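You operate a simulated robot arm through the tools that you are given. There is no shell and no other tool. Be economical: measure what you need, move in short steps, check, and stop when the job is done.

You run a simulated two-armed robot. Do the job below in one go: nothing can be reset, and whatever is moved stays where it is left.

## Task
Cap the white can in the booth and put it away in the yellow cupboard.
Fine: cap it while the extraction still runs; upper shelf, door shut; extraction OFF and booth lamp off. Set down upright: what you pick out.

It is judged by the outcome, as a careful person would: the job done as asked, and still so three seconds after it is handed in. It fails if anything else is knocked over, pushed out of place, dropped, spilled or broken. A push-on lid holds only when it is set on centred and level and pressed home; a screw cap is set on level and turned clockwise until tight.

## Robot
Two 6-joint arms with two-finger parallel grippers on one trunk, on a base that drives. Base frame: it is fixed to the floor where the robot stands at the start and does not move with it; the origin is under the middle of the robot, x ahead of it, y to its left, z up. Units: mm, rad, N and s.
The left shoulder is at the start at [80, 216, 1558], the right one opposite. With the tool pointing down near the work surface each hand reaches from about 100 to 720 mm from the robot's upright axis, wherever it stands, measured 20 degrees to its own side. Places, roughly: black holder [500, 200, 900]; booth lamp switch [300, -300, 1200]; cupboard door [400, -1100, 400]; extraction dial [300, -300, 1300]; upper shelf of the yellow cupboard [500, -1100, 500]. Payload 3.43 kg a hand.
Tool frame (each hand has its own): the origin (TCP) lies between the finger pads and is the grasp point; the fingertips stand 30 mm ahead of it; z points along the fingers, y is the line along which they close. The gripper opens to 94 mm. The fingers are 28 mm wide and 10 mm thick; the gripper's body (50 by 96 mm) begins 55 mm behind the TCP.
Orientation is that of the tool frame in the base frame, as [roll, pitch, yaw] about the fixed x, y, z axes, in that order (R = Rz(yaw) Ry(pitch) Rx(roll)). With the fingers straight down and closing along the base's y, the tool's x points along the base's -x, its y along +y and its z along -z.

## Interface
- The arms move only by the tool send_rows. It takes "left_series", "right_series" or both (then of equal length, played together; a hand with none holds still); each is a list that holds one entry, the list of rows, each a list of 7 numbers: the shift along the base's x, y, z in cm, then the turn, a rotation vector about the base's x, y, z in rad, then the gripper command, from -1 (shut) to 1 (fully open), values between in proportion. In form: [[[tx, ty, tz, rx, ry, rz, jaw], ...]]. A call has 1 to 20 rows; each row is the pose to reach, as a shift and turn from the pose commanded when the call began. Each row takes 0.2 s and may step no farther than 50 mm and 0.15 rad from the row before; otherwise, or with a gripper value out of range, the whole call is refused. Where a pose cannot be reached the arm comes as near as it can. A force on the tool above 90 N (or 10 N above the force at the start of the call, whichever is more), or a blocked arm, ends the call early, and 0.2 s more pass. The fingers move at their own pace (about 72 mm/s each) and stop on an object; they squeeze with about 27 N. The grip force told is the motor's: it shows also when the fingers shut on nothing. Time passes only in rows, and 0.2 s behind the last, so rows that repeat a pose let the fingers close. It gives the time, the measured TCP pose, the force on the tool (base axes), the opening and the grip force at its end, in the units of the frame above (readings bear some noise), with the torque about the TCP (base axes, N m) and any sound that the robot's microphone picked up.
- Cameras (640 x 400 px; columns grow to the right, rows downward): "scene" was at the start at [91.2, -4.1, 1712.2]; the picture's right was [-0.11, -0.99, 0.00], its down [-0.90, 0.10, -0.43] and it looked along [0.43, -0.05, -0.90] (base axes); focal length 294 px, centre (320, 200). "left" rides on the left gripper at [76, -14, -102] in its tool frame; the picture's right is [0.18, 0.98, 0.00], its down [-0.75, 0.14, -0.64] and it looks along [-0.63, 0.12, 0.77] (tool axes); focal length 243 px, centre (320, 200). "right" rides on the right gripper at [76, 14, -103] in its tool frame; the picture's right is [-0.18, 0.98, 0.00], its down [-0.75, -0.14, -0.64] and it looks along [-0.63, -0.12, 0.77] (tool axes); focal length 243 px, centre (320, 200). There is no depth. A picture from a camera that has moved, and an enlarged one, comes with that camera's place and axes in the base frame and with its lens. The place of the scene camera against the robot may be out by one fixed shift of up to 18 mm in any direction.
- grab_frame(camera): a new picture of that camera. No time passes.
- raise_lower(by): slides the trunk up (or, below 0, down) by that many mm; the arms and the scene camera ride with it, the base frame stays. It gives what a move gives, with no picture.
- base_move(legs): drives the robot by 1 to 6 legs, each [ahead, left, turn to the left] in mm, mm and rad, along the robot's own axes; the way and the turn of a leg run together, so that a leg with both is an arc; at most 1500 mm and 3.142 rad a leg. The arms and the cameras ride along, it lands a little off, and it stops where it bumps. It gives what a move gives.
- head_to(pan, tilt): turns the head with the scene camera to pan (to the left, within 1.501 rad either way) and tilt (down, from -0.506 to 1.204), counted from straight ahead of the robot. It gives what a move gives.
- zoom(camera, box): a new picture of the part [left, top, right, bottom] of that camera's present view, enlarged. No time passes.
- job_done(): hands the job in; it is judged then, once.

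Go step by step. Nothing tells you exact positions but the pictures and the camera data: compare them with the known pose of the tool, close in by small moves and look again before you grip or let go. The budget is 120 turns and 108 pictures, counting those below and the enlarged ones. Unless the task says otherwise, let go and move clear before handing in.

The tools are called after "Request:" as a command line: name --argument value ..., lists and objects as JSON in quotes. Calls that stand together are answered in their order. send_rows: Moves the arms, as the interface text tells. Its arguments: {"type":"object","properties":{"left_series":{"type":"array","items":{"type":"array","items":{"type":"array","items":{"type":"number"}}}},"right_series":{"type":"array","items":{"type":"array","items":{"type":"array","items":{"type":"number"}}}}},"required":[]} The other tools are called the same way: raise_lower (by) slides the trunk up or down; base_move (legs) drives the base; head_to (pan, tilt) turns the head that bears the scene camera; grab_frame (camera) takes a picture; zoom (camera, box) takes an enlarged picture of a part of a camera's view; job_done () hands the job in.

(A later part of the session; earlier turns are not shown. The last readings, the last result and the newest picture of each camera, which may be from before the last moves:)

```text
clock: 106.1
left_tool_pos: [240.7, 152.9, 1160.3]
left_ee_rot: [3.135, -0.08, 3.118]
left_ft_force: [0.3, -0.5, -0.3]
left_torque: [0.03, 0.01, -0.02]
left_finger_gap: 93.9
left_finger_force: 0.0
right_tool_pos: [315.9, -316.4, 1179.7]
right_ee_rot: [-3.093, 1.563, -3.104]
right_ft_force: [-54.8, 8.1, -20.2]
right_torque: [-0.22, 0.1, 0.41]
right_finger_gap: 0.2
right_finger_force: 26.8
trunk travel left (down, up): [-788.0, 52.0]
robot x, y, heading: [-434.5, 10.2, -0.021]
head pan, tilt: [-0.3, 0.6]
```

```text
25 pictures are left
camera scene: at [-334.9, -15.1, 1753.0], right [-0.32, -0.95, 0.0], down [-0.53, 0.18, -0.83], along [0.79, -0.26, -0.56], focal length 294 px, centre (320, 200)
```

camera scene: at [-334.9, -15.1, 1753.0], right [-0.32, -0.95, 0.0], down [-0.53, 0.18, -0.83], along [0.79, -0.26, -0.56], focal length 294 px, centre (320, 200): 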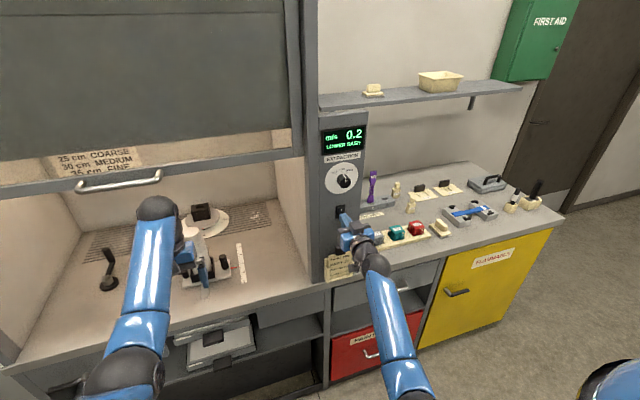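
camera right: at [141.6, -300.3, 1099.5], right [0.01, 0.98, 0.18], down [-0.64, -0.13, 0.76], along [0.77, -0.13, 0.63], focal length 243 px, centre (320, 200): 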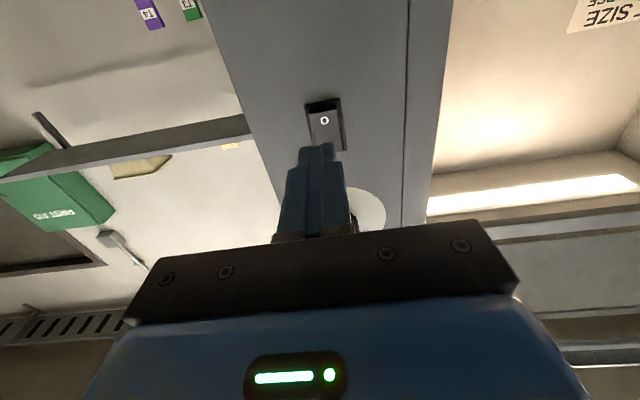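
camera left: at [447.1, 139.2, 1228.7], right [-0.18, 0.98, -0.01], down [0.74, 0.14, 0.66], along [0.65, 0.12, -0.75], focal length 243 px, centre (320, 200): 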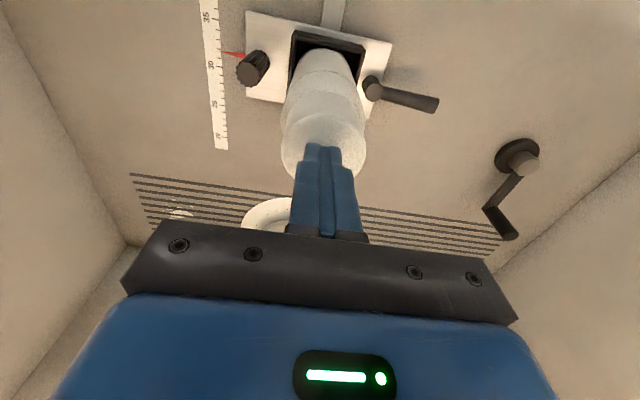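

The display has changed; zooming in on it.

Request:
zoom --camera "scene" --box '[310, 105, 390, 215]'

```text
3.64 times, centred on (350, 160) of scene
camera zoom: at [-334.9, -15.1, 1753.0], right [-0.32, -0.95, 0.0], down [-0.53, 0.18, -0.83], along [0.79, -0.26, -0.56], focal length 1067 px, centre (211, 346)
```

zoom: 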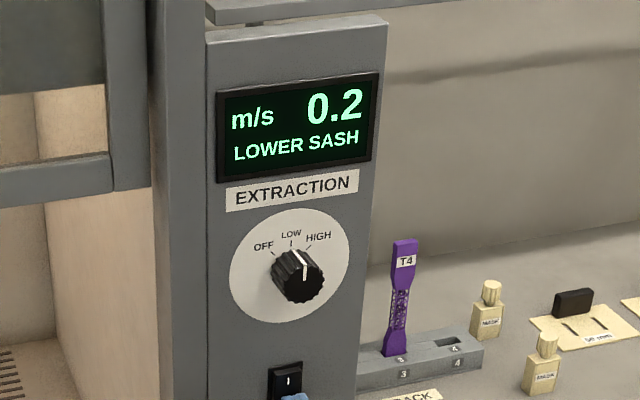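

The knob sprang back to LOW when released; I'll redo that. First back off the switch and check its state.

Request:
send_rows --right_series '[[[-3, 0, 0, 0, 0, 0, -1], [-6, 0, 0, 0, 0, 0, -1], [-7.5, 0, 0, 0, 0, 0, -1], [-7.5, 0, 0, 0, 0, 0, -1]]]'

Request:
grab_frame --camera "right"

```text
clock: 107.1
left_tool_pos: [251.0, 153.9, 1153.1]
left_ee_rot: [3.133, -0.088, 3.121]
left_ft_force: [1.1, -0.5, 0.2]
left_torque: [-0.03, 0.01, -0.01]
left_finger_gap: 94.2
left_finger_force: 0.1
right_tool_pos: [253.4, -317.4, 1177.1]
right_ee_rot: [-3.047, 1.565, -3.058]
right_ft_force: [0.1, 0.8, 0.0]
right_torque: [0.0, -0.06, -0.01]
right_finger_gap: 0.2
right_finger_force: 27.1
trunk travel left (down, up): [-788.0, 52.0]
robot x, y, heading: [-433.4, 9.0, -0.025]
head pan, tilt: [-0.3, 0.6]
heard: click, click
```

```text
23 pictures are left
camera right: at [149.6, -301.5, 1102.4], right [0.01, 0.98, 0.18], down [-0.64, -0.13, 0.76], along [0.77, -0.13, 0.63], focal length 243 px, centre (320, 200)
```

right: 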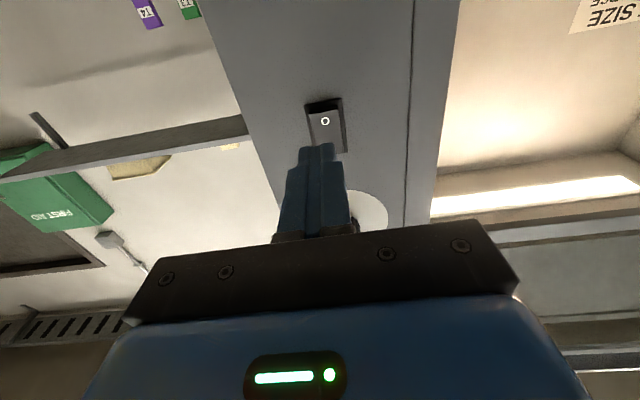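

Two clicks and the lamp is still lit: my wide fingertip spanned both halves. Pressing again lower, on the O end only, with less force.

Request:
send_rows --right_series '[[[2.5, 0, -1.4, 0, 0, 0, -1], [5, 0, -1.4, 0, 0, 0, -1], [6.2, 0, -1.4, 0, 0, 0, -1], [6.8, 0, -1.4, 0, 0, 0, -1], [7.2, 0, -1.4, 0, 0, 0, -1], [7.2, 0, -1.4, 0, 0, 0, -1]]]'

Request:
send_rows --right_series '[[[-1, 0, -0.3, 0, 0, 0, -1], [-3, 0, -0.5, 0, 0, 0, -1], [-6, 0, -0.5, 0, 0, 0, -1], [-7.2, 0, -0.5, 0, 0, 0, -1], [-7.2, 0, -0.5, 0, 0, 0, -1]]]'

Request:
grab_frame --camera "right"

```text
clock: 108.5
left_tool_pos: [243.6, 154.4, 1158.0]
left_ee_rot: [3.132, -0.082, 3.12]
left_ft_force: [-0.6, 0.3, -0.3]
left_torque: [0.01, 0.0, 0.0]
left_finger_gap: 93.9
left_finger_force: 0.1
right_tool_pos: [318.3, -317.1, 1163.3]
right_ee_rot: [-3.081, 1.563, -3.09]
right_ft_force: [-34.4, 4.6, -16.3]
right_torque: [-0.09, 0.03, 0.14]
right_finger_gap: 0.1
right_finger_force: 27.8
trunk travel left (down, up): [-788.0, 52.0]
robot x, y, heading: [-435.2, 9.2, -0.023]
head pan, tilt: [-0.3, 0.6]
heard: click
```

```text
clock: 109.7
left_tool_pos: [250.5, 155.0, 1154.6]
left_ee_rot: [3.133, -0.088, 3.121]
left_ft_force: [-1.0, 0.5, -0.2]
left_torque: [0.01, 0.01, 0.02]
left_finger_gap: 94.0
left_finger_force: 0.1
right_tool_pos: [253.4, -315.9, 1159.4]
right_ee_rot: [-2.975, 1.567, -2.985]
right_ft_force: [0.1, -0.1, -0.1]
right_torque: [-0.03, -0.05, 0.01]
right_finger_gap: 0.2
right_finger_force: 27.0
trunk travel left (down, up): [-788.0, 52.0]
robot x, y, heading: [-432.9, 14.0, -0.018]
head pan, tilt: [-0.3, 0.6]
```

```text
22 pictures are left
camera right: at [149.3, -300.3, 1084.8], right [0.01, 0.98, 0.18], down [-0.64, -0.13, 0.76], along [0.77, -0.13, 0.63], focal length 243 px, centre (320, 200)
```

right: 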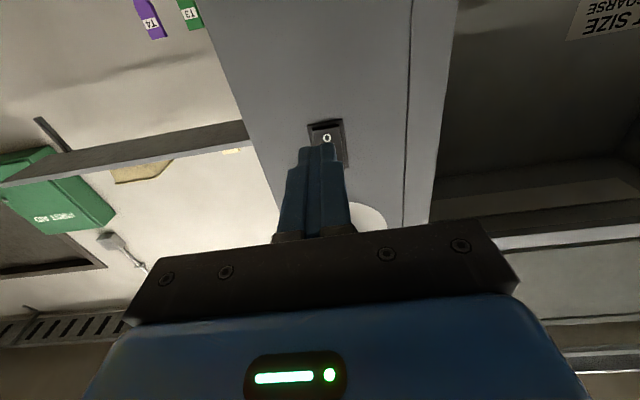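

Lamp is off. Back to the knob: grip it again and turn to OFF, with a careful release.

Request:
send_rows --right_series '[[[-2, 0, 3, 0.1, 0, 0, 0], [-2, 0.1, 6.5, 0.2, 0, 0, 1], [-2, 0.1, 10, 0.3, 0, 0, 1], [-2, 0.1, 13, 0.4, 0, 0, 1], [-1, 0.1, 15, 0.4, 0, 0, 1], [2, 0.1, 15, 0.4, 0, 0, 1], [5, 0.1, 15, 0.4, 0, 0, 1], [6.3, 0.1, 15, 0.4, 0, 0, 1], [6.3, 0.1, 15, 0.4, 0, 0, 0], [6.3, 0.1, 15, 0.4, 0, 0, -1], [6.3, 0.1, 15, 0.4, 0, 0, -1], [6.3, 0.1, 15, 0.4, 0, 0, -1]]]'

Request:
grab_frame --camera "right"

```text
clock: 112.3
left_tool_pos: [249.0, 154.8, 1154.6]
left_ee_rot: [3.135, -0.087, 3.121]
left_ft_force: [-0.6, -1.1, 0.1]
left_torque: [-0.01, 0.0, 0.01]
left_finger_gap: 94.0
left_finger_force: 0.0
right_tool_pos: [314.7, -314.5, 1311.5]
right_ee_rot: [1.589, 1.171, 1.582]
right_ft_force: [0.1, 2.8, 2.9]
right_torque: [-0.02, -0.32, 1.03]
right_finger_gap: 35.4
right_finger_force: 45.5
trunk travel left (down, up): [-788.0, 52.0]
robot x, y, heading: [-438.7, 11.4, -0.02]
head pan, tilt: [-0.3, 0.6]
```

```text
21 pictures are left
camera right: at [211.7, -270.7, 1247.7], right [0.01, 0.83, 0.55], down [-0.64, -0.42, 0.64], along [0.77, -0.36, 0.53], focal length 243 px, centre (320, 200)
```

right: 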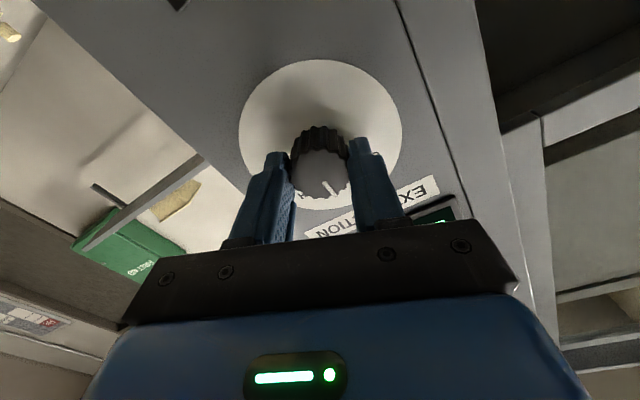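

Request:
send_rows --right_series '[[[0, 0, 0, -0.12, 0, 0, -1], [0, 0, 0, -0.24, 0, 0, -1], [0, 0, 0, -0.36, 0, 0, -1], [0, 0, 0, -0.48, 0, 0, -1], [0, 0, 0, -0.6, 0, 0, -1], [0, 0, 0, -0.72, 0, 0, -1], [0, 0, 0, -0.84, 0, 0, -1], [0, 0, 0, -0.94, 0, 0, -1], [0, 0, 0, -0.94, 0, 0, -1], [0, 0, 0, -0.88, 0, 0, -1], [0, 0, 0, -0.88, 0, 0, -1]]]'

Request:
send_rows --right_series '[[[0, 0, 0, 0, 0, 0, -0.3], [0, 0, 0, 0, 0, 0, 0.2], [0, 0, 0, 0, 0, 0, 1], [0, 0, 0, 0, 0, 0, 1], [0, 0, 0, 0, 0, 0, 1], [-3, 0, 0, 0, 0, 0, 1], [-6, 0, 0, 0, 0, 0, 1], [-10, 0, 0, 0, 0, 0, 1], [-14, 0, 0, 0, 0, 0, 1], [-14, 0, 0, 0, 0, 0, 1]]]'

Request:
zoom --camera "scene" --box '[310, 105, 390, 215]'

```text
clock: 114.7
left_tool_pos: [248.6, 154.8, 1154.6]
left_ee_rot: [3.133, -0.088, 3.12]
left_ft_force: [-0.1, -0.3, 0.2]
left_torque: [0.02, 0.03, -0.02]
left_finger_gap: 94.0
left_finger_force: 0.1
right_tool_pos: [314.3, -314.5, 1308.9]
right_ee_rot: [-1.575, 1.088, -1.584]
right_ft_force: [-3.1, 5.9, -5.8]
right_torque: [-0.06, -0.19, 0.95]
right_finger_gap: 35.6
right_finger_force: 45.2
trunk travel left (down, up): [-788.0, 52.0]
robot x, y, heading: [-433.1, 9.2, -0.029]
head pan, tilt: [-0.3, 0.6]
```

```text
clock: 116.9
left_tool_pos: [248.7, 154.0, 1155.1]
left_ee_rot: [3.132, -0.087, 3.12]
left_ft_force: [-1.0, 0.3, -0.2]
left_torque: [0.02, -0.02, -0.02]
left_finger_gap: 93.9
left_finger_force: 0.1
right_tool_pos: [172.0, -316.1, 1308.7]
right_ee_rot: [-1.568, 1.089, -1.582]
right_ft_force: [0.6, -0.2, -0.9]
right_torque: [0.01, 0.0, 0.01]
right_finger_gap: 94.0
right_finger_force: 0.1
trunk travel left (down, up): [-788.0, 52.0]
robot x, y, heading: [-438.5, 5.9, -0.026]
head pan, tilt: [-0.3, 0.6]
```

```text
3.64 times, centred on (350, 160) of scene
camera zoom: at [-321.1, -15.7, 1752.4], right [-0.32, -0.95, 0.0], down [-0.54, 0.18, -0.82], along [0.78, -0.26, -0.57], focal length 1067 px, centre (211, 346)
```

zoom: 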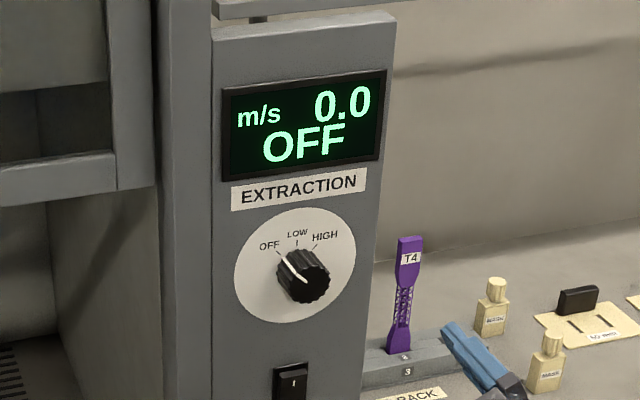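

Extraction OFF holds now and the lamp is off. Next the can: I'll swing the left hand to point straight forward for a side grasp of the can body.

Request:
send_rows --left_series '[[[0, 0, 0, 0, -0.14, 0, 1], [0, 0, 0, 0, -0.28, 0, 1], [0, 0, 0, 0, -0.42, 0, 1], [0, 0, 0, 0, -0.56, 0, 1], [0, 0, 0, 0, -0.7, 0, 1], [0, 0, 0, 0, -0.84, 0, 1], [0, 0, 0, 0, -0.98, 0, 1], [0, 0, 0, 0, -1.12, 0, 1], [0, 0, 0, 0, -1.26, 0, 1], [0, 0, 0, 0, -1.4, 0, 1], [0, 0, 0, 0, -1.54, 0, 1], [0, 0, 0, 0, -1.655, 0, 1], [0, 0, 0, 0, -1.655, 0, 1]]]'

Request:
base_move --legs '[[90, 0, 0.02]]'

```text
clock: 119.7
left_tool_pos: [249.9, 153.6, 1153.7]
left_ee_rot: [1.664, 1.548, 1.672]
left_ft_force: [-0.3, 0.1, -1.1]
left_torque: [0.01, 0.0, -0.03]
left_finger_gap: 93.8
left_finger_force: 0.0
right_tool_pos: [172.4, -315.4, 1309.6]
right_ee_rot: [-1.569, 1.09, -1.581]
right_ft_force: [0.8, 0.3, -0.1]
right_torque: [0.05, 0.03, 0.02]
right_finger_gap: 94.0
right_finger_force: 0.0
trunk travel left (down, up): [-788.0, 52.0]
robot x, y, heading: [-432.8, 14.5, -0.024]
head pan, tilt: [-0.3, 0.6]
```

```text
clock: 120.8
left_tool_pos: [325.6, 165.8, 1160.5]
left_ee_rot: [1.362, 1.55, 1.391]
left_ft_force: [-0.5, -0.1, 0.4]
left_torque: [-0.02, 0.02, -0.05]
left_finger_gap: 94.3
left_finger_force: 0.1
right_tool_pos: [258.7, -304.7, 1312.1]
right_ee_rot: [-1.551, 1.092, -1.545]
right_ft_force: [-1.0, -0.4, -0.2]
right_torque: [-0.03, -0.01, -0.01]
right_finger_gap: 93.9
right_finger_force: 0.2
trunk travel left (down, up): [-788.0, 52.0]
robot x, y, heading: [-343.8, 10.3, -0.006]
head pan, tilt: [-0.3, 0.6]
```

Request:
raise_lower --by -128

Request:
send_rows --left_series '[[[2, -0.3, 0, 0, 0, 0, 1], [5, -0.6, 0, 0, 0, 0, 1], [8, -0.9, 0, 0, 0, 0, 1], [9, -0.9, 0, 0, 0, 0, 1]]]'

Request:
grab_frame --camera "left"

```text
clock: 122.4
left_tool_pos: [335.0, 167.7, 1026.1]
left_ee_rot: [1.74, 1.549, 1.77]
left_ft_force: [0.1, -0.2, 0.2]
left_torque: [-0.02, 0.0, 0.0]
left_finger_gap: 94.1
left_finger_force: 0.0
right_tool_pos: [268.2, -303.6, 1181.7]
right_ee_rot: [-1.569, 1.091, -1.561]
right_ft_force: [-0.3, -0.6, 0.5]
right_torque: [0.0, 0.03, -0.03]
right_finger_gap: 94.0
right_finger_force: 0.0
trunk travel left (down, up): [-660.0, 180.0]
robot x, y, heading: [-346.8, 9.1, 0.001]
head pan, tilt: [-0.3, 0.6]
```

```text
clock: 123.4
left_tool_pos: [424.6, 158.8, 1025.8]
left_ee_rot: [1.744, 1.551, 1.776]
left_ft_force: [-0.5, 0.2, 0.6]
left_torque: [-0.02, 0.0, 0.0]
left_finger_gap: 94.1
left_finger_force: 0.0
right_tool_pos: [267.7, -303.2, 1180.0]
right_ee_rot: [-1.568, 1.09, -1.558]
right_ft_force: [0.9, -0.1, 0.1]
right_torque: [0.0, 0.03, -0.01]
right_finger_gap: 94.0
right_finger_force: 0.0
trunk travel left (down, up): [-660.0, 180.0]
robot x, y, heading: [-350.5, 9.6, 0.002]
head pan, tilt: [-0.3, 0.6]
```

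```text
19 pictures are left
camera left: at [321.9, 143.2, 950.6], right [-0.03, 0.99, -0.16], down [-0.64, 0.1, 0.76], along [0.77, 0.13, 0.63], focal length 243 px, centre (320, 200)
```

left: 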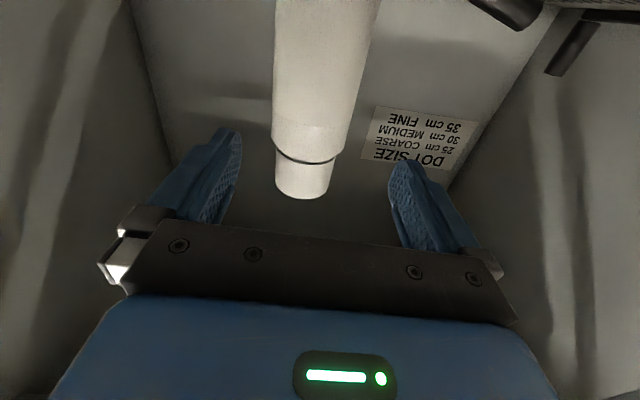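

The can is centred between the fingers. Sliding in and gripping it just below the cap.

Request:
send_rows --left_series '[[[2.5, -0.3, 0.2, 0, 0, 0, 1], [5, -0.3, 0.2, 0, 0, 0, 1], [7.5, -0.3, 0.2, 0, 0, 0, 1], [9.5, -0.3, 0.2, 0, 0, 0, 1], [10.2, -0.3, 0.2, 0, 0, 0, 1], [10.2, -0.3, 0.2, 0, 0, 0, 1]]]'

Request:
grab_frame --camera "left"

```text
clock: 124.8
left_tool_pos: [527.0, 156.0, 1030.3]
left_ee_rot: [1.723, 1.551, 1.753]
left_ft_force: [-0.6, 0.2, 0.1]
left_torque: [-0.01, -0.02, 0.0]
left_finger_gap: 93.9
left_finger_force: 0.1
right_tool_pos: [268.4, -304.1, 1179.7]
right_ee_rot: [-1.569, 1.089, -1.558]
right_ft_force: [0.2, -0.1, 0.4]
right_torque: [-0.03, -0.01, 0.01]
right_finger_gap: 94.0
right_finger_force: 0.1
trunk travel left (down, up): [-660.0, 180.0]
robot x, y, heading: [-346.5, 8.7, -0.0]
head pan, tilt: [-0.3, 0.6]
```

```text
18 pictures are left
camera left: at [424.6, 139.5, 953.6], right [-0.03, 0.99, -0.16], down [-0.64, 0.11, 0.76], along [0.77, 0.13, 0.63], focal length 243 px, centre (320, 200)
```

left: 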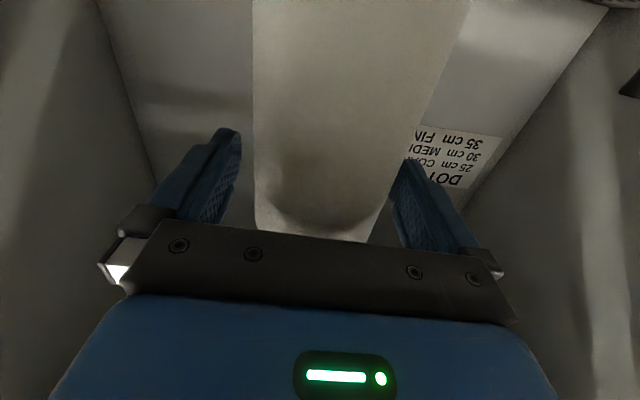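

Request:
send_rows --left_series '[[[0, 0, 0, 0, 0, 0, 0.5], [0, 0, 0, 0, 0, 0, 0], [0, 0, 0, 0, 0, 0, -1], [0, 0, 0, 0, 0, 0, -1], [0, 0, 0, 0, 0, 0, -1]]]'

Request:
send_rows --left_series '[[[0, 0, 1, 0, 0, 0, -1], [0, 0, 2, 0, 0, 0, -1], [0, 0, 4, 0, 0, 0, -1], [0, 0, 6, 0, 0, 0, -1], [0, 0, 8, 0, 0, 0, -1], [0, 0, 8, 0, 0, 0, -1]]]'

Request:
grab_frame --camera "scene"

```text
clock: 126.0
left_tool_pos: [526.6, 155.5, 1028.3]
left_ee_rot: [1.735, 1.551, 1.765]
left_ft_force: [0.4, -0.2, 0.4]
left_torque: [-0.48, -0.05, 0.07]
left_finger_gap: 70.1
left_finger_force: 27.3
right_tool_pos: [267.7, -304.0, 1180.8]
right_ee_rot: [-1.568, 1.091, -1.559]
right_ft_force: [-0.2, 0.4, -0.3]
right_torque: [0.02, 0.02, 0.01]
right_finger_gap: 94.2
right_finger_force: 0.1
trunk travel left (down, up): [-660.0, 180.0]
robot x, y, heading: [-346.5, 10.6, -0.007]
head pan, tilt: [-0.3, 0.6]
```

```text
clock: 127.4
left_tool_pos: [527.1, 155.7, 1107.8]
left_ee_rot: [1.778, 1.551, 1.807]
left_ft_force: [-0.7, 0.2, -3.6]
left_torque: [-0.03, 0.03, 0.0]
left_finger_gap: 69.8
left_finger_force: 27.2
right_tool_pos: [269.1, -303.0, 1179.6]
right_ee_rot: [-1.569, 1.089, -1.559]
right_ft_force: [0.3, 0.3, -0.2]
right_torque: [0.01, 0.0, 0.0]
right_finger_gap: 94.1
right_finger_force: 0.1
trunk travel left (down, up): [-660.0, 180.0]
robot x, y, heading: [-344.7, 13.2, -0.001]
head pan, tilt: [-0.3, 0.6]
heard: pop
```

```text
17 pictures are left
camera scene: at [-230.9, -14.2, 1624.3], right [-0.3, -0.96, 0.0], down [-0.54, 0.17, -0.82], along [0.79, -0.24, -0.57], focal length 294 px, centre (320, 200)
```

scene: 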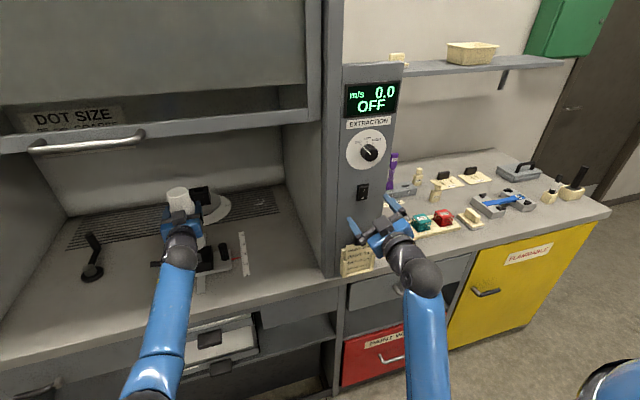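

A pop as the can left the holder — check the cap right away.

Request:
zoom --camera "scene" --box '[140, 170, 250, 290]'

```text
3.33 times, centred on (195, 230) of scene
camera zoom: at [-230.9, -14.2, 1624.3], right [-0.3, -0.96, 0.0], down [-0.54, 0.17, -0.82], along [0.79, -0.24, -0.57], focal length 978 px, centre (737, 100)
```

zoom: 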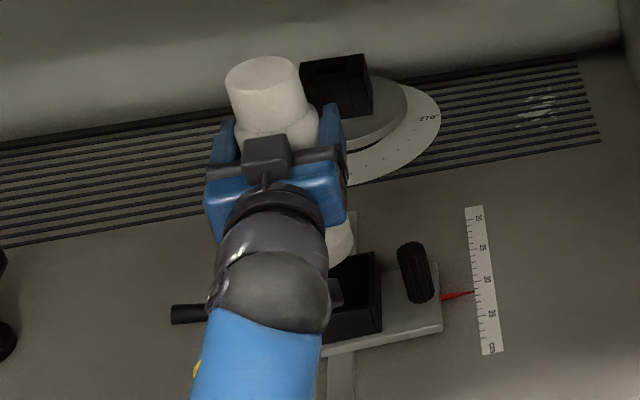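

The cap still sits on it, but I want certainty that it is held. I'll set the can upright on a clear spot of the booth floor and test by lifting it via the cap a little (can weighs ~3.6 N).

Request:
send_rows --left_series '[[[-3, 0, 1, 0, 0, 0, -1], [-6, -2, 1, 0, 0, 0, -1], [-9, -6, 1, 0, 0, 0, -1], [-10, -10, 1, 0, 0, 0, -1], [-10, -14, 1, 0, 0, 0, -1], [-10, -18, 1, 0, 0, 0, -1], [-10, -21, 0, 0, 0, 0, -1], [-10, -21, -3, 0, 0, 0, -1], [-10, -21, -6, 0, 0, 0, -1], [-10, -21, -7.5, 0, 0, 0, -1], [-10, -21, -7.5, 0, 0, 0, -1]]]'

Request:
send_rows --left_series '[[[0, 0, -0.4, 0, 0, 0, -1], [0, 0, -0.8, 0, 0, 0, -1], [0, 0, -1.1, 0, 0, 0, -1], [0, 0, -1.1, 0, 0, 0, -1]]]'

```text
clock: 129.8
left_tool_pos: [426.5, -52.8, 1033.8]
left_ee_rot: [1.735, 1.549, 1.764]
left_ft_force: [-0.6, -0.3, -2.8]
left_torque: [0.0, 0.01, -0.01]
left_finger_gap: 70.0
left_finger_force: 26.7
right_tool_pos: [267.3, -303.6, 1181.5]
right_ee_rot: [-1.569, 1.093, -1.56]
right_ft_force: [-0.1, 0.0, -0.9]
right_torque: [-0.01, 0.02, -0.01]
right_finger_gap: 94.2
right_finger_force: 0.1
trunk travel left (down, up): [-660.0, 180.0]
robot x, y, heading: [-343.8, 7.9, 0.0]
head pan, tilt: [-0.3, 0.6]
```

```text
clock: 130.8
left_tool_pos: [427.0, -53.9, 1022.0]
left_ee_rot: [1.753, 1.551, 1.782]
left_ft_force: [0.0, -0.8, -3.3]
left_torque: [0.0, 0.0, -0.02]
left_finger_gap: 70.1
left_finger_force: 27.1
right_tool_pos: [270.5, -303.4, 1180.7]
right_ee_rot: [-1.57, 1.091, -1.559]
right_ft_force: [0.4, 0.7, 0.1]
right_torque: [0.01, -0.02, 0.0]
right_finger_gap: 93.9
right_finger_force: 0.1
trunk travel left (down, up): [-660.0, 180.0]
robot x, y, heading: [-346.8, 8.5, -0.003]
head pan, tilt: [-0.3, 0.6]
```

Request:
send_rows --left_series '[[[0, 0, -0.2, 0, 0, 0, -1], [0, 0, -0.4, 0, 0, 0, -1], [0, 0, -0.6, 0, 0, 0, -1], [0, 0, -0.6, 0, 0, 0, -1]]]'

```text
clock: 131.8
left_tool_pos: [426.2, -53.5, 1016.5]
left_ee_rot: [1.742, 1.55, 1.774]
left_ft_force: [0.3, -0.5, -3.1]
left_torque: [-0.01, -0.03, -0.03]
left_finger_gap: 69.9
left_finger_force: 26.7
right_tool_pos: [268.5, -304.0, 1181.7]
right_ee_rot: [-1.57, 1.091, -1.56]
right_ft_force: [-0.7, 0.5, 0.4]
right_torque: [0.02, 0.0, 0.03]
right_finger_gap: 94.0
right_finger_force: 0.1
trunk travel left (down, up): [-660.0, 180.0]
robot x, y, heading: [-346.0, 9.2, -0.003]
head pan, tilt: [-0.3, 0.6]
```

Request:
send_rows --left_series '[[[0, 0, -0.3, 0, 0, 0, -1], [0, 0, -0.6, 0, 0, 0, -1], [0, 0, -0.8, 0, 0, 0, -1], [0, 0, -0.8, 0, 0, 0, -1]]]'

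Request:
grab_frame --camera "scene"

```text
clock: 132.8
left_tool_pos: [425.9, -54.1, 1009.4]
left_ee_rot: [1.647, 1.552, 1.676]
left_ft_force: [1.9, 0.0, 1.1]
left_torque: [-0.19, -0.14, 0.05]
left_finger_gap: 70.1
left_finger_force: 26.7
right_tool_pos: [268.0, -303.9, 1180.5]
right_ee_rot: [-1.568, 1.092, -1.559]
right_ft_force: [0.1, -1.1, -0.4]
right_torque: [0.06, -0.02, -0.03]
right_finger_gap: 94.1
right_finger_force: 0.1
trunk travel left (down, up): [-660.0, 180.0]
robot x, y, heading: [-343.7, 8.0, -0.0]
head pan, tilt: [-0.3, 0.6]
```

```text
15 pictures are left
camera scene: at [-231.9, -14.3, 1624.5], right [-0.3, -0.96, 0.0], down [-0.54, 0.17, -0.82], along [0.79, -0.24, -0.57], focal length 294 px, centre (320, 200)
```

scene: 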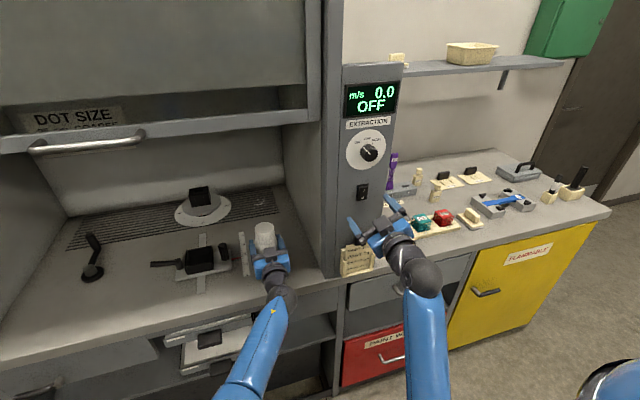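

The can stands on the booth floor. Release, back off, and grip the cap from the side at its mid-height.

Request:
send_rows --left_series '[[[0, 0, 0, 0, 0, 0, -0.3], [0, 0, 0, 0, 0, 0, 0.3], [0, 0, 0, 0, 0, 0, 1], [0, 0, 0, 0, 0, 0, 1], [-3, 0, 0, 0, 0, 0, 1], [-6, 0, 0, 0, 0, 0, 1], [-9, 0, 0, 0, 0, 0, 1], [-9, 0, 3, 0, 0, 0, 1], [-9, 0, 5.3, 0, 0, 0, 1], [-6, 0, 5.3, 0, 0, 0, 1], [-3, 0, 5.3, 0, 0, 0, 1], [0, 0, 5.3, 0, 0, 0, 1], [0, 0, 5.3, 0, 0, 0, 1]]]'

Request:
send_rows --left_series '[[[0, 0, 0, 0, 0, 0, 0.3], [0, 0, 0, 0, 0, 0, 0], [0, 0, 0, 0, 0, 0, -0.2], [0, 0, 0, 0, 0, 0, -1], [0, 0, 0, 0, 0, 0, -1], [0, 0, 0, 0, 0, 0, -1]]]'

Request:
zoom --camera "scene" --box '[225, 200, 315, 300]'

```text
clock: 135.6
left_tool_pos: [426.5, -54.8, 1063.8]
left_ee_rot: [1.706, 1.551, 1.738]
left_ft_force: [-0.1, -0.2, 0.1]
left_torque: [0.03, 0.02, 0.04]
left_finger_gap: 93.8
left_finger_force: 0.1
right_tool_pos: [266.8, -302.8, 1180.6]
right_ee_rot: [-1.568, 1.091, -1.559]
right_ft_force: [-0.7, 0.4, 0.0]
right_torque: [0.02, -0.03, 0.02]
right_finger_gap: 94.0
right_finger_force: 0.0
trunk travel left (down, up): [-660.0, 180.0]
robot x, y, heading: [-345.0, 7.8, -0.004]
head pan, tilt: [-0.3, 0.6]
```

```text
clock: 137.0
left_tool_pos: [427.1, -54.6, 1063.2]
left_ee_rot: [1.711, 1.548, 1.742]
left_ft_force: [0.5, -0.1, 1.3]
left_torque: [-0.08, 0.02, 0.0]
left_finger_gap: 61.0
left_finger_force: 27.1
right_tool_pos: [268.6, -304.2, 1180.6]
right_ee_rot: [-1.567, 1.089, -1.559]
right_ft_force: [0.0, -0.7, -0.3]
right_torque: [0.01, 0.0, -0.01]
right_finger_gap: 94.2
right_finger_force: 0.0
trunk travel left (down, up): [-660.0, 180.0]
robot x, y, heading: [-345.1, 10.0, 0.001]
head pan, tilt: [-0.3, 0.6]
```

```text
4.00 times, centred on (270, 250) of scene
camera zoom: at [-232.2, -14.3, 1624.4], right [-0.3, -0.96, 0.0], down [-0.54, 0.17, -0.83], along [0.79, -0.24, -0.56], focal length 1174 px, centre (520, 0)
```

zoom: 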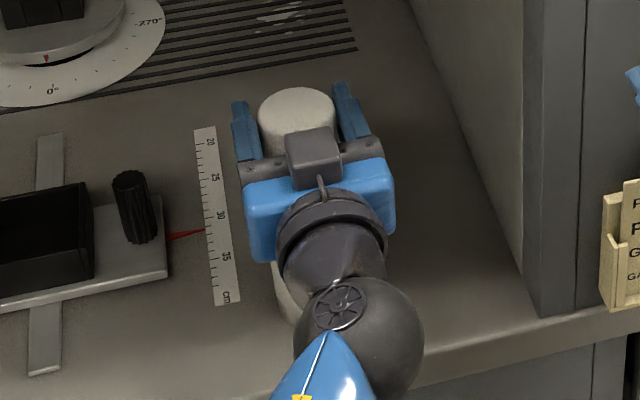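

Cap gripped (61 mm). Lifting 4 mm slowly and reading force: about −3 N means the can comes with it.

Request:
send_rows --left_series '[[[0, 0, 0.1, 0, 0, 0, -1], [0, 0, 0.2, 0, 0, 0, -1], [0, 0, 0.3, 0, 0, 0, -1], [0, 0, 0.4, 0, 0, 0, -1], [0, 0, 0.4, 0, 0, 0, -1]]]'

```text
clock: 138.2
left_tool_pos: [426.4, -54.6, 1064.8]
left_ee_rot: [1.757, 1.55, 1.787]
left_ft_force: [-0.4, -0.2, -3.6]
left_torque: [0.0, 0.03, 0.02]
left_finger_gap: 60.6
left_finger_force: 27.2
right_tool_pos: [269.0, -303.6, 1180.7]
right_ee_rot: [-1.568, 1.09, -1.559]
right_ft_force: [0.2, -0.3, -0.1]
right_torque: [-0.03, -0.02, -0.02]
right_finger_gap: 94.2
right_finger_force: 0.1
trunk travel left (down, up): [-660.0, 180.0]
robot x, y, heading: [-347.7, 12.5, 0.0]
head pan, tilt: [-0.3, 0.6]
```

−3.6 N equals the whole can's weight: the cap holds. (The pop was the can leaving its holder.) Setting it back down and regripping the body.

Request:
send_rows --left_series '[[[0, 0, -0.2, 0, 0, 0, -1], [0, 0, -0.4, 0, 0, 0, -1], [0, 0, -0.45, 0, 0, 0, -1], [0, 0, -0.45, 0, 0, 0, 0], [0, 0, -0.45, 0, 0, 0, 0.6], [0, 0, -0.45, 0, 0, 0, 1], [-3, 0, -0.4, 0, 0, 0, 1], [-6, 0, -0.4, 0, 0, 0, 1], [-9, 0, -0.4, 0, 0, 0, 1], [-9, 0, -3, 0, 0, 0, 1], [-9, 0, -5, 0, 0, 0, 1], [-6, 0, -5, 0, 0, 0, 1], [-3, 0, -5, 0, 0, 0, 1], [0, 0, -5, 0, 0, 0, 1], [0, 0, -5, 0, 0, 0, 0.3], [0, 0, -5, 0, 0, 0, -1], [0, 0, -5, 0, 0, 0, -1], [0, 0, -5, 0, 0, 0, -1]]]'

Request:
send_rows --left_series '[[[0, 0, 2, 0, 0, 0, -1], [0, 0, 5, 0, 0, 0, -1], [-3, 0, 7, 0, 0, 0, -1], [-7, 0, 7, 0, 0, 0, -1], [-11, 0, 7, 0, 0, 0, -1], [-12, 0, 7, 0, 0, 0, -1]]]'

```text
clock: 142.0
left_tool_pos: [426.4, -51.8, 1014.5]
left_ee_rot: [1.772, 1.547, 1.806]
left_ft_force: [0.0, -0.9, 0.5]
left_torque: [-0.01, 0.01, 0.0]
left_finger_gap: 70.0
left_finger_force: 26.9
right_tool_pos: [267.1, -304.1, 1181.3]
right_ee_rot: [-1.568, 1.09, -1.56]
right_ft_force: [-0.4, -0.3, -0.5]
right_torque: [0.01, 0.04, -0.01]
right_finger_gap: 94.0
right_finger_force: 0.1
trunk travel left (down, up): [-660.0, 180.0]
robot x, y, heading: [-348.2, 8.3, -0.001]
head pan, tilt: [-0.3, 0.6]
```

```text
clock: 143.4
left_tool_pos: [305.9, -55.2, 1085.5]
left_ee_rot: [1.758, 1.55, 1.788]
left_ft_force: [-0.7, -0.4, -3.7]
left_torque: [0.0, -0.02, 0.03]
left_finger_gap: 69.9
left_finger_force: 27.3
right_tool_pos: [269.5, -303.0, 1181.9]
right_ee_rot: [-1.567, 1.091, -1.561]
right_ft_force: [0.7, -0.2, -0.2]
right_torque: [0.02, 0.01, 0.01]
right_finger_gap: 94.1
right_finger_force: 0.0
trunk travel left (down, up): [-660.0, 180.0]
robot x, y, heading: [-348.4, 9.9, -0.003]
head pan, tilt: [-0.3, 0.6]
```

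Can is in hand. Now drive back slightly and sideways to the right toward the yellow cupboard, then look.

Request:
base_move --legs '[[-80, 0, 0], [0, -620, 0]]'

Request:
head_to --pan -0.35 --tilt 0.85

Request:
grab_frame --camera "scene"

```text
clock: 147.5
left_tool_pos: [218.6, -682.4, 1086.7]
left_ee_rot: [1.757, 1.549, 1.771]
left_ft_force: [-0.9, 0.8, -3.3]
left_torque: [-0.01, -0.02, 0.01]
left_finger_gap: 69.9
left_finger_force: 26.8
right_tool_pos: [177.8, -930.4, 1181.9]
right_ee_rot: [-1.568, 1.09, -1.573]
right_ft_force: [0.8, -0.7, -0.6]
right_torque: [-0.04, 0.01, -0.02]
right_finger_gap: 93.9
right_finger_force: 0.0
trunk travel left (down, up): [-660.0, 180.0]
robot x, y, heading: [-432.3, -608.0, -0.012]
head pan, tilt: [-0.3, 0.6]
```

```text
clock: 148.3
left_tool_pos: [218.5, -683.2, 1087.5]
left_ee_rot: [1.754, 1.55, 1.772]
left_ft_force: [0.9, 0.2, -3.0]
left_torque: [-0.05, -0.01, -0.01]
left_finger_gap: 70.0
left_finger_force: 27.2
right_tool_pos: [178.1, -931.8, 1180.7]
right_ee_rot: [-1.57, 1.092, -1.573]
right_ft_force: [0.1, -0.6, 0.1]
right_torque: [0.01, 0.02, -0.01]
right_finger_gap: 93.9
right_finger_force: 0.2
trunk travel left (down, up): [-660.0, 180.0]
robot x, y, heading: [-435.0, -610.9, -0.015]
head pan, tilt: [-0.351, 0.85]
```

```text
13 pictures are left
camera scene: at [-328.5, -635.8, 1603.5], right [-0.36, -0.93, 0.0], down [-0.7, 0.27, -0.66], along [0.62, -0.24, -0.75], focal length 294 px, centre (320, 200)
```

scene: 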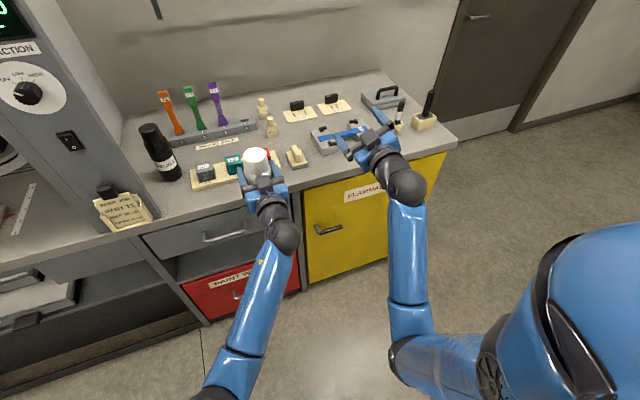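

The handle is near [332, −924, 593], a short horizontal bar on the door's left side; hinges are on the right. I lower the trunk and roll the right hand so the fingers close vertically.

Request:
raise_lower --by -590

Request:
send_rows --right_series '[[[0, 0, 0, -0.12, 0, 0, 1], [0, 0, 0, -0.24, 0, 0, 1], [0, 0, 0, -0.36, 0, 0, 1], [0, 0, 0, -0.48, 0, 0, 1], [0, 0, 0, -0.6, 0, 0, 1], [0, 0, 0, -0.72, 0, 0, 1], [0, 0, 0, -0.84, 0, 0, 1], [0, 0, 0, -0.96, 0, 0, 1], [0, 0, 0, -1.09, 0, 0, 1], [0, 0, 0, -1.09, 0, 0, 1]]]'

Request:
grab_frame --camera "right"

```text
refused: -590 is not a number from -400 to 400
```

```text
clock: 150.5
left_tool_pos: [217.8, -684.0, 1086.5]
left_ee_rot: [1.756, 1.549, 1.77]
left_ft_force: [1.4, 0.6, -3.5]
left_torque: [0.01, -0.01, -0.01]
left_finger_gap: 70.0
left_finger_force: 26.9
right_tool_pos: [178.3, -931.0, 1181.0]
right_ee_rot: [-1.566, -0.002, -1.572]
right_ft_force: [0.7, 0.7, -0.6]
right_torque: [0.0, -0.04, 0.05]
right_finger_gap: 94.1
right_finger_force: 0.1
trunk travel left (down, up): [-660.0, 180.0]
robot x, y, heading: [-431.5, -608.8, -0.013]
head pan, tilt: [-0.351, 0.85]
```

```text
12 pictures are left
camera right: at [75.6, -1007.2, 1167.1], right [0.01, 0.18, -0.98], down [-0.64, 0.75, 0.14], along [0.77, 0.63, 0.12], focal length 243 px, centre (320, 200)
```

right: 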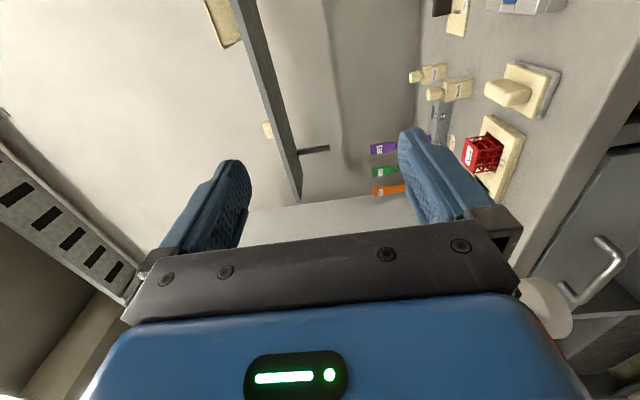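

Orientation is right; the trunk must be lowered in two parts.

Request:
raise_lower --by -300

Request:
raise_lower --by -288

Request:
grab_frame --camera "right"

```text
clock: 153.5
left_tool_pos: [217.9, -683.9, 787.1]
left_ee_rot: [1.744, 1.549, 1.764]
left_ft_force: [-0.1, 0.1, -4.5]
left_torque: [-0.04, -0.03, -0.02]
left_finger_gap: 70.2
left_finger_force: 27.0
right_tool_pos: [178.1, -931.0, 881.2]
right_ee_rot: [-1.565, -0.001, -1.571]
right_ft_force: [-0.3, 0.6, 0.3]
right_torque: [0.0, -0.03, -0.01]
right_finger_gap: 93.8
right_finger_force: 0.0
trunk travel left (down, up): [-360.0, 480.0]
robot x, y, heading: [-432.1, -609.7, -0.013]
head pan, tilt: [-0.351, 0.85]
```

```text
clock: 156.4
left_tool_pos: [217.2, -684.1, 499.0]
left_ee_rot: [1.744, 1.55, 1.762]
left_ft_force: [-0.3, -0.3, -3.1]
left_torque: [-0.03, -0.01, 0.0]
left_finger_gap: 70.1
left_finger_force: 26.5
right_tool_pos: [177.8, -931.1, 593.9]
right_ee_rot: [-1.566, -0.001, -1.571]
right_ft_force: [-0.2, 1.0, 0.1]
right_torque: [0.01, -0.04, 0.02]
right_finger_gap: 94.2
right_finger_force: 0.0
trunk travel left (down, up): [-72.0, 768.0]
robot x, y, heading: [-434.6, -611.3, -0.01]
head pan, tilt: [-0.351, 0.85]
```

```text
11 pictures are left
camera right: at [75.1, -1007.1, 579.1], right [0.01, 0.18, -0.98], down [-0.64, 0.75, 0.14], along [0.77, 0.63, 0.12], focal length 243 px, centre (320, 200)
```

right: 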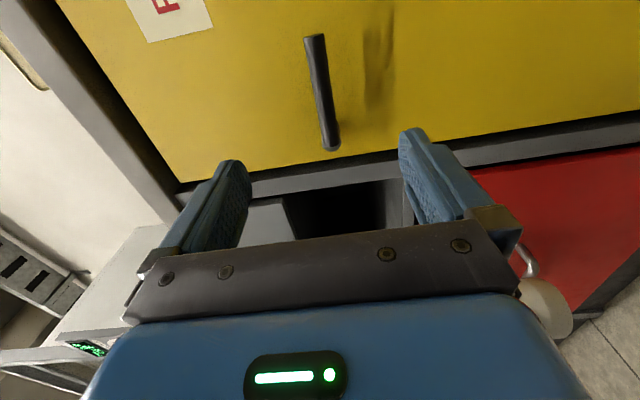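

The handle spans y −876…−980 at z≈590. Advancing the open fingers around it.

Request:
send_rows --right_series '[[[4, 0.1, -0.2, 0, 0, 0, 1], [8, 0.3, -0.4, 0, 0, 0, 1], [11, 0.3, -0.4, 0, 0, 0, 1], [13, 0.3, -0.4, 0, 0, 0, 1], [14, 0.3, -0.4, 0, 0, 0, 1], [14.6, 0.3, -0.4, 0, 0, 0, 1], [14.6, 0.3, -0.4, 0, 0, 0, 1]]]'

Request:
grab_frame --camera "right"

```text
clock: 158.0
left_tool_pos: [217.2, -683.9, 498.1]
left_ee_rot: [1.755, 1.549, 1.771]
left_ft_force: [0.2, 0.1, -2.9]
left_torque: [-0.03, 0.01, 0.0]
left_finger_gap: 70.1
left_finger_force: 26.9
right_tool_pos: [324.3, -927.4, 589.7]
right_ee_rot: [-1.566, -0.001, -1.57]
right_ft_force: [-0.7, 0.2, -0.3]
right_torque: [-0.02, -0.02, 0.01]
right_finger_gap: 93.9
right_finger_force: 0.0
trunk travel left (down, up): [-72.0, 768.0]
robot x, y, heading: [-433.8, -612.6, -0.013]
head pan, tilt: [-0.351, 0.85]
```

```text
10 pictures are left
camera right: at [221.3, -1003.6, 574.9], right [0.01, 0.18, -0.98], down [-0.64, 0.75, 0.14], along [0.77, 0.63, 0.12], focal length 243 px, centre (320, 200)
```

right: 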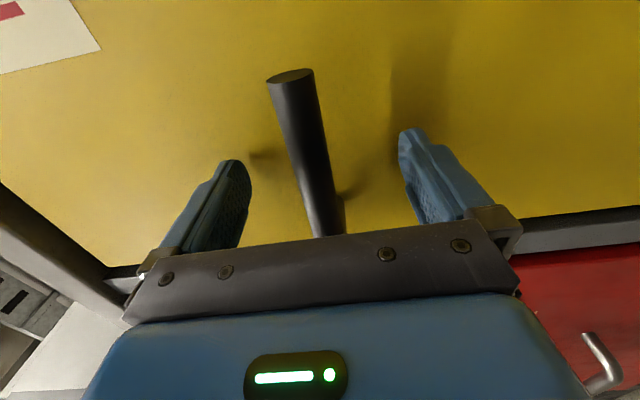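

It's a lever bar between the fingers. Closing on it and trying a straight pull.

Request:
send_rows --right_series '[[[0, 0, 0, 0, 0, 0, 0.3], [0, 0, 0, 0, 0, 0, -0.3], [0, 0, 0, 0, 0, 0, -1], [0, 0, 0, 0, 0, 0, -1], [0, 0, 0, 0, 0, 0, -1], [0, 0, 0, 0, 0, 0, -1]]]'

Request:
send_rows --right_series '[[[-0.5, 0, 0, 0, 0, 0, -1], [-1, 0, 0, 0, 0, 0, -1], [-1.5, 0, 0, 0, 0, 0, -1], [-2, 0, 0, 0, 0, 0, -1], [-2, 0, 0, 0, 0, 0, -1]]]'

```text
clock: 159.4
left_tool_pos: [218.4, -683.0, 499.2]
left_ee_rot: [1.745, 1.549, 1.761]
left_ft_force: [0.0, 0.0, -3.7]
left_torque: [0.01, 0.01, -0.01]
left_finger_gap: 70.2
left_finger_force: 26.5
right_tool_pos: [323.7, -927.2, 590.1]
right_ee_rot: [-1.564, 0.001, -1.573]
right_ft_force: [3.6, -1.2, 4.2]
right_torque: [0.19, 0.0, 0.05]
right_finger_gap: 22.0
right_finger_force: 44.8
trunk travel left (down, up): [-72.0, 768.0]
robot x, y, heading: [-433.5, -611.0, -0.009]
head pan, tilt: [-0.351, 0.85]
```

```text
clock: 160.6
left_tool_pos: [219.8, -681.9, 497.3]
left_ee_rot: [1.823, 1.549, 1.843]
left_ft_force: [0.2, -0.5, -3.4]
left_torque: [0.04, -0.02, -0.01]
left_finger_gap: 69.9
left_finger_force: 26.9
right_tool_pos: [305.3, -926.9, 589.5]
right_ee_rot: [-1.564, 0.001, -1.57]
right_ft_force: [41.4, 0.3, 17.2]
right_torque: [0.66, -0.17, 0.05]
right_finger_gap: 17.7
right_finger_force: 44.9
trunk travel left (down, up): [-72.0, 768.0]
robot x, y, heading: [-436.1, -609.0, -0.015]
head pan, tilt: [-0.351, 0.85]
```

It's latched (force rises, fingers slide). I'll regrip and turn the lever downward about its left-end pivot, then pull.

Request:
send_rows --right_series '[[[0, 0, 0, 0, 0, 0, 0], [0.9, 0, 0, 0, 0, 0, 0], [1.9, 0, 0, 0, 0, 0, 0], [2.3, -0.6, 0, 0, 0, 0, 0], [2.3, -1.0, 0, 0, 0, 0, 0], [2.3, -1.0, 0, 0, 0, 0, -1], [2.3, -1.0, 0, 0, 0, 0, -1], [2.3, -1.0, 0, 0, 0, 0, -1]]]'

Request:
send_rows --right_series '[[[0, 0.05, -0.8, 0.13, 0, 0, -1], [0, 0.2, -1.55, 0.27, 0, 0, -1], [0, 0.45, -2.3, 0.4, 0, 0, -1], [0, 0.8, -3.0, 0.53, 0, 0, -1], [0, 1.2, -3.6, 0.66, 0, 0, -1], [0, 1.2, -3.6, 0.66, 0, 0, -1]]]'

```text
clock: 162.4
left_tool_pos: [219.9, -683.8, 498.9]
left_ee_rot: [1.741, 1.55, 1.755]
left_ft_force: [-0.3, -0.9, -3.7]
left_torque: [0.01, -0.03, 0.02]
left_finger_gap: 69.8
left_finger_force: 27.0
right_tool_pos: [327.6, -938.4, 590.0]
right_ee_rot: [-1.564, 0.001, -1.574]
right_ft_force: [7.4, -2.4, 6.7]
right_torque: [0.34, 0.06, 0.14]
right_finger_gap: 22.1
right_finger_force: 44.4
trunk travel left (down, up): [-72.0, 768.0]
robot x, y, heading: [-432.8, -609.2, -0.013]
head pan, tilt: [-0.351, 0.85]
```

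```text
clock: 163.8
left_tool_pos: [215.7, -683.5, 500.4]
left_ee_rot: [1.626, 1.549, 1.642]
left_ft_force: [0.3, -0.3, -3.7]
left_torque: [0.02, 0.0, -0.01]
left_finger_gap: 70.1
left_finger_force: 26.4
right_tool_pos: [326.3, -925.9, 556.2]
right_ee_rot: [-1.557, 0.662, -1.569]
right_ft_force: [0.3, -3.0, 20.0]
right_torque: [0.76, 0.21, -0.14]
right_finger_gap: 21.8
right_finger_force: 45.0
trunk travel left (down, up): [-72.0, 768.0]
robot x, y, heading: [-436.8, -609.4, -0.014]
head pan, tilt: [-0.351, 0.85]
```

The lever turns. A bit further, then pull while holding it down.

Request:
send_rows --right_series '[[[0, 0.3, -0.4, 0.1, 0, 0, -1], [0, 0.6, -0.7, 0.2, 0, 0, -1], [-0.7, 0.6, -0.7, 0.2, 0, 0, -1], [-1.5, 0.6, -0.7, 0.2, 0, 0, -1], [-2.5, 0.6, -0.7, 0.2, 0, 0, -1], [-3.5, 0.5, -0.7, 0.2, 0, 0, -1], [-3.5, 0.5, -0.7, 0.2, 0, 0, -1]]]'

```text
clock: 165.4
left_tool_pos: [218.3, -686.1, 500.2]
left_ee_rot: [1.619, 1.548, 1.637]
left_ft_force: [-0.5, -0.7, -3.7]
left_torque: [-0.01, 0.03, -0.01]
left_finger_gap: 70.0
left_finger_force: 27.3
right_tool_pos: [290.6, -927.2, 550.4]
right_ee_rot: [-1.549, 0.858, -1.568]
right_ft_force: [6.5, -35.4, 24.9]
right_torque: [-0.97, 0.1, 0.4]
right_finger_gap: 23.0
right_finger_force: 44.7
trunk travel left (down, up): [-72.0, 768.0]
robot x, y, heading: [-434.2, -609.7, -0.017]
head pan, tilt: [-0.351, 0.85]
```

The door is coming open. Continuing along the arc (hinge on the right), yawing with it.

Request:
send_rows --right_series '[[[-1, -0.7, 0, 0, 0, 0.03, -1], [-3, -0.9, 0, 0, 0, 0.07, -1], [-5.3, -1.4, 0, 0, 0, 0.12, -1], [-7.5, -2, 0, 0, 0, 0.17, -1], [-9.6, -2.7, 0, 0, 0, 0.22, -1], [-11.6, -3.5, 0, 0, 0, 0.27, -1], [-11.6, -3.5, 0, 0, 0, 0.27, -1]]]'

Request:
grab_frame --camera "scene"

```text
clock: 167.0
left_tool_pos: [218.0, -683.2, 500.9]
left_ee_rot: [1.625, 1.549, 1.642]
left_ft_force: [0.1, -0.8, -3.8]
left_torque: [0.01, 0.02, 0.01]
left_finger_gap: 70.0
left_finger_force: 27.2
right_tool_pos: [175.6, -957.7, 552.0]
right_ee_rot: [-1.55, 0.858, -1.291]
right_ft_force: [8.3, -19.6, 30.1]
right_torque: [-1.01, -0.18, 0.25]
right_finger_gap: 22.8
right_finger_force: 45.4
trunk travel left (down, up): [-72.0, 768.0]
robot x, y, heading: [-429.5, -607.2, -0.014]
head pan, tilt: [-0.351, 0.85]
```

```text
9 pictures are left
camera scene: at [-331.3, -634.6, 1015.8], right [-0.36, -0.93, 0.0], down [-0.7, 0.27, -0.66], along [0.62, -0.24, -0.75], focal length 294 px, centre (320, 200)
```

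scene: 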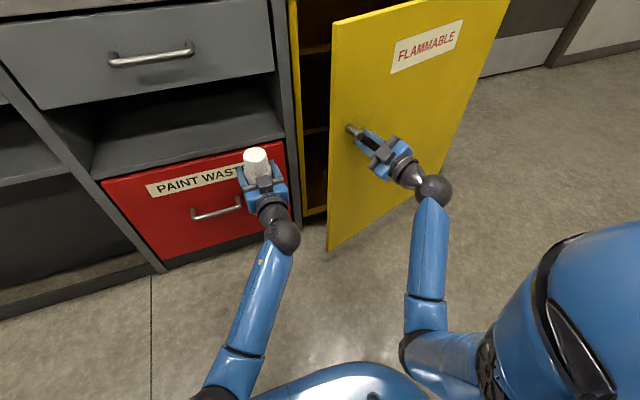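

Door is open ~20°. I'll let go of the lever, back the right hand off, and shift the left hand (with the can) a bit left to make room.

Request:
send_rows --right_series '[[[0, 0, 0.5, 0, 0, 0, -0.3], [0, 0, 1, 0, 0, 0, 0.5], [0, 0, 1, 0, 0, 0, 1], [-2, -0.5, 1, 0, 0, 0, 1], [-4.5, -1, 1, 0, 0, 0, 1], [-6, -1, 1, 0, 0, 0, 1], [-6, -1, 1, 0, 0, 0, 1]]]' --left_series '[[[0, 1, 0, 0, 0, 0, -1], [0, 3, 0, 0, 0, 0, -1], [0, 5, 0, 0, 0, 0, -1], [0, 7, 0, 0, 0, 0, -1], [0, 9, 0, 0, 0, 0, -1], [0, 10, 0, 0, 0, 0, -1], [0, 10, 0, 0, 0, 0, -1]]]'

```text
clock: 168.6
left_tool_pos: [217.2, -582.7, 497.5]
left_ee_rot: [1.755, 1.551, 1.772]
left_ft_force: [-0.6, 0.2, -3.7]
left_torque: [-0.03, 0.03, -0.02]
left_finger_gap: 70.1
left_finger_force: 26.8
right_tool_pos: [115.9, -966.2, 558.2]
right_ee_rot: [-1.567, 0.859, -1.303]
right_ft_force: [0.0, -1.5, 1.0]
right_torque: [-0.05, -0.01, -0.01]
right_finger_gap: 94.0
right_finger_force: 0.1
trunk travel left (down, up): [-72.0, 768.0]
robot x, y, heading: [-435.4, -609.8, -0.011]
head pan, tilt: [-0.351, 0.85]
```

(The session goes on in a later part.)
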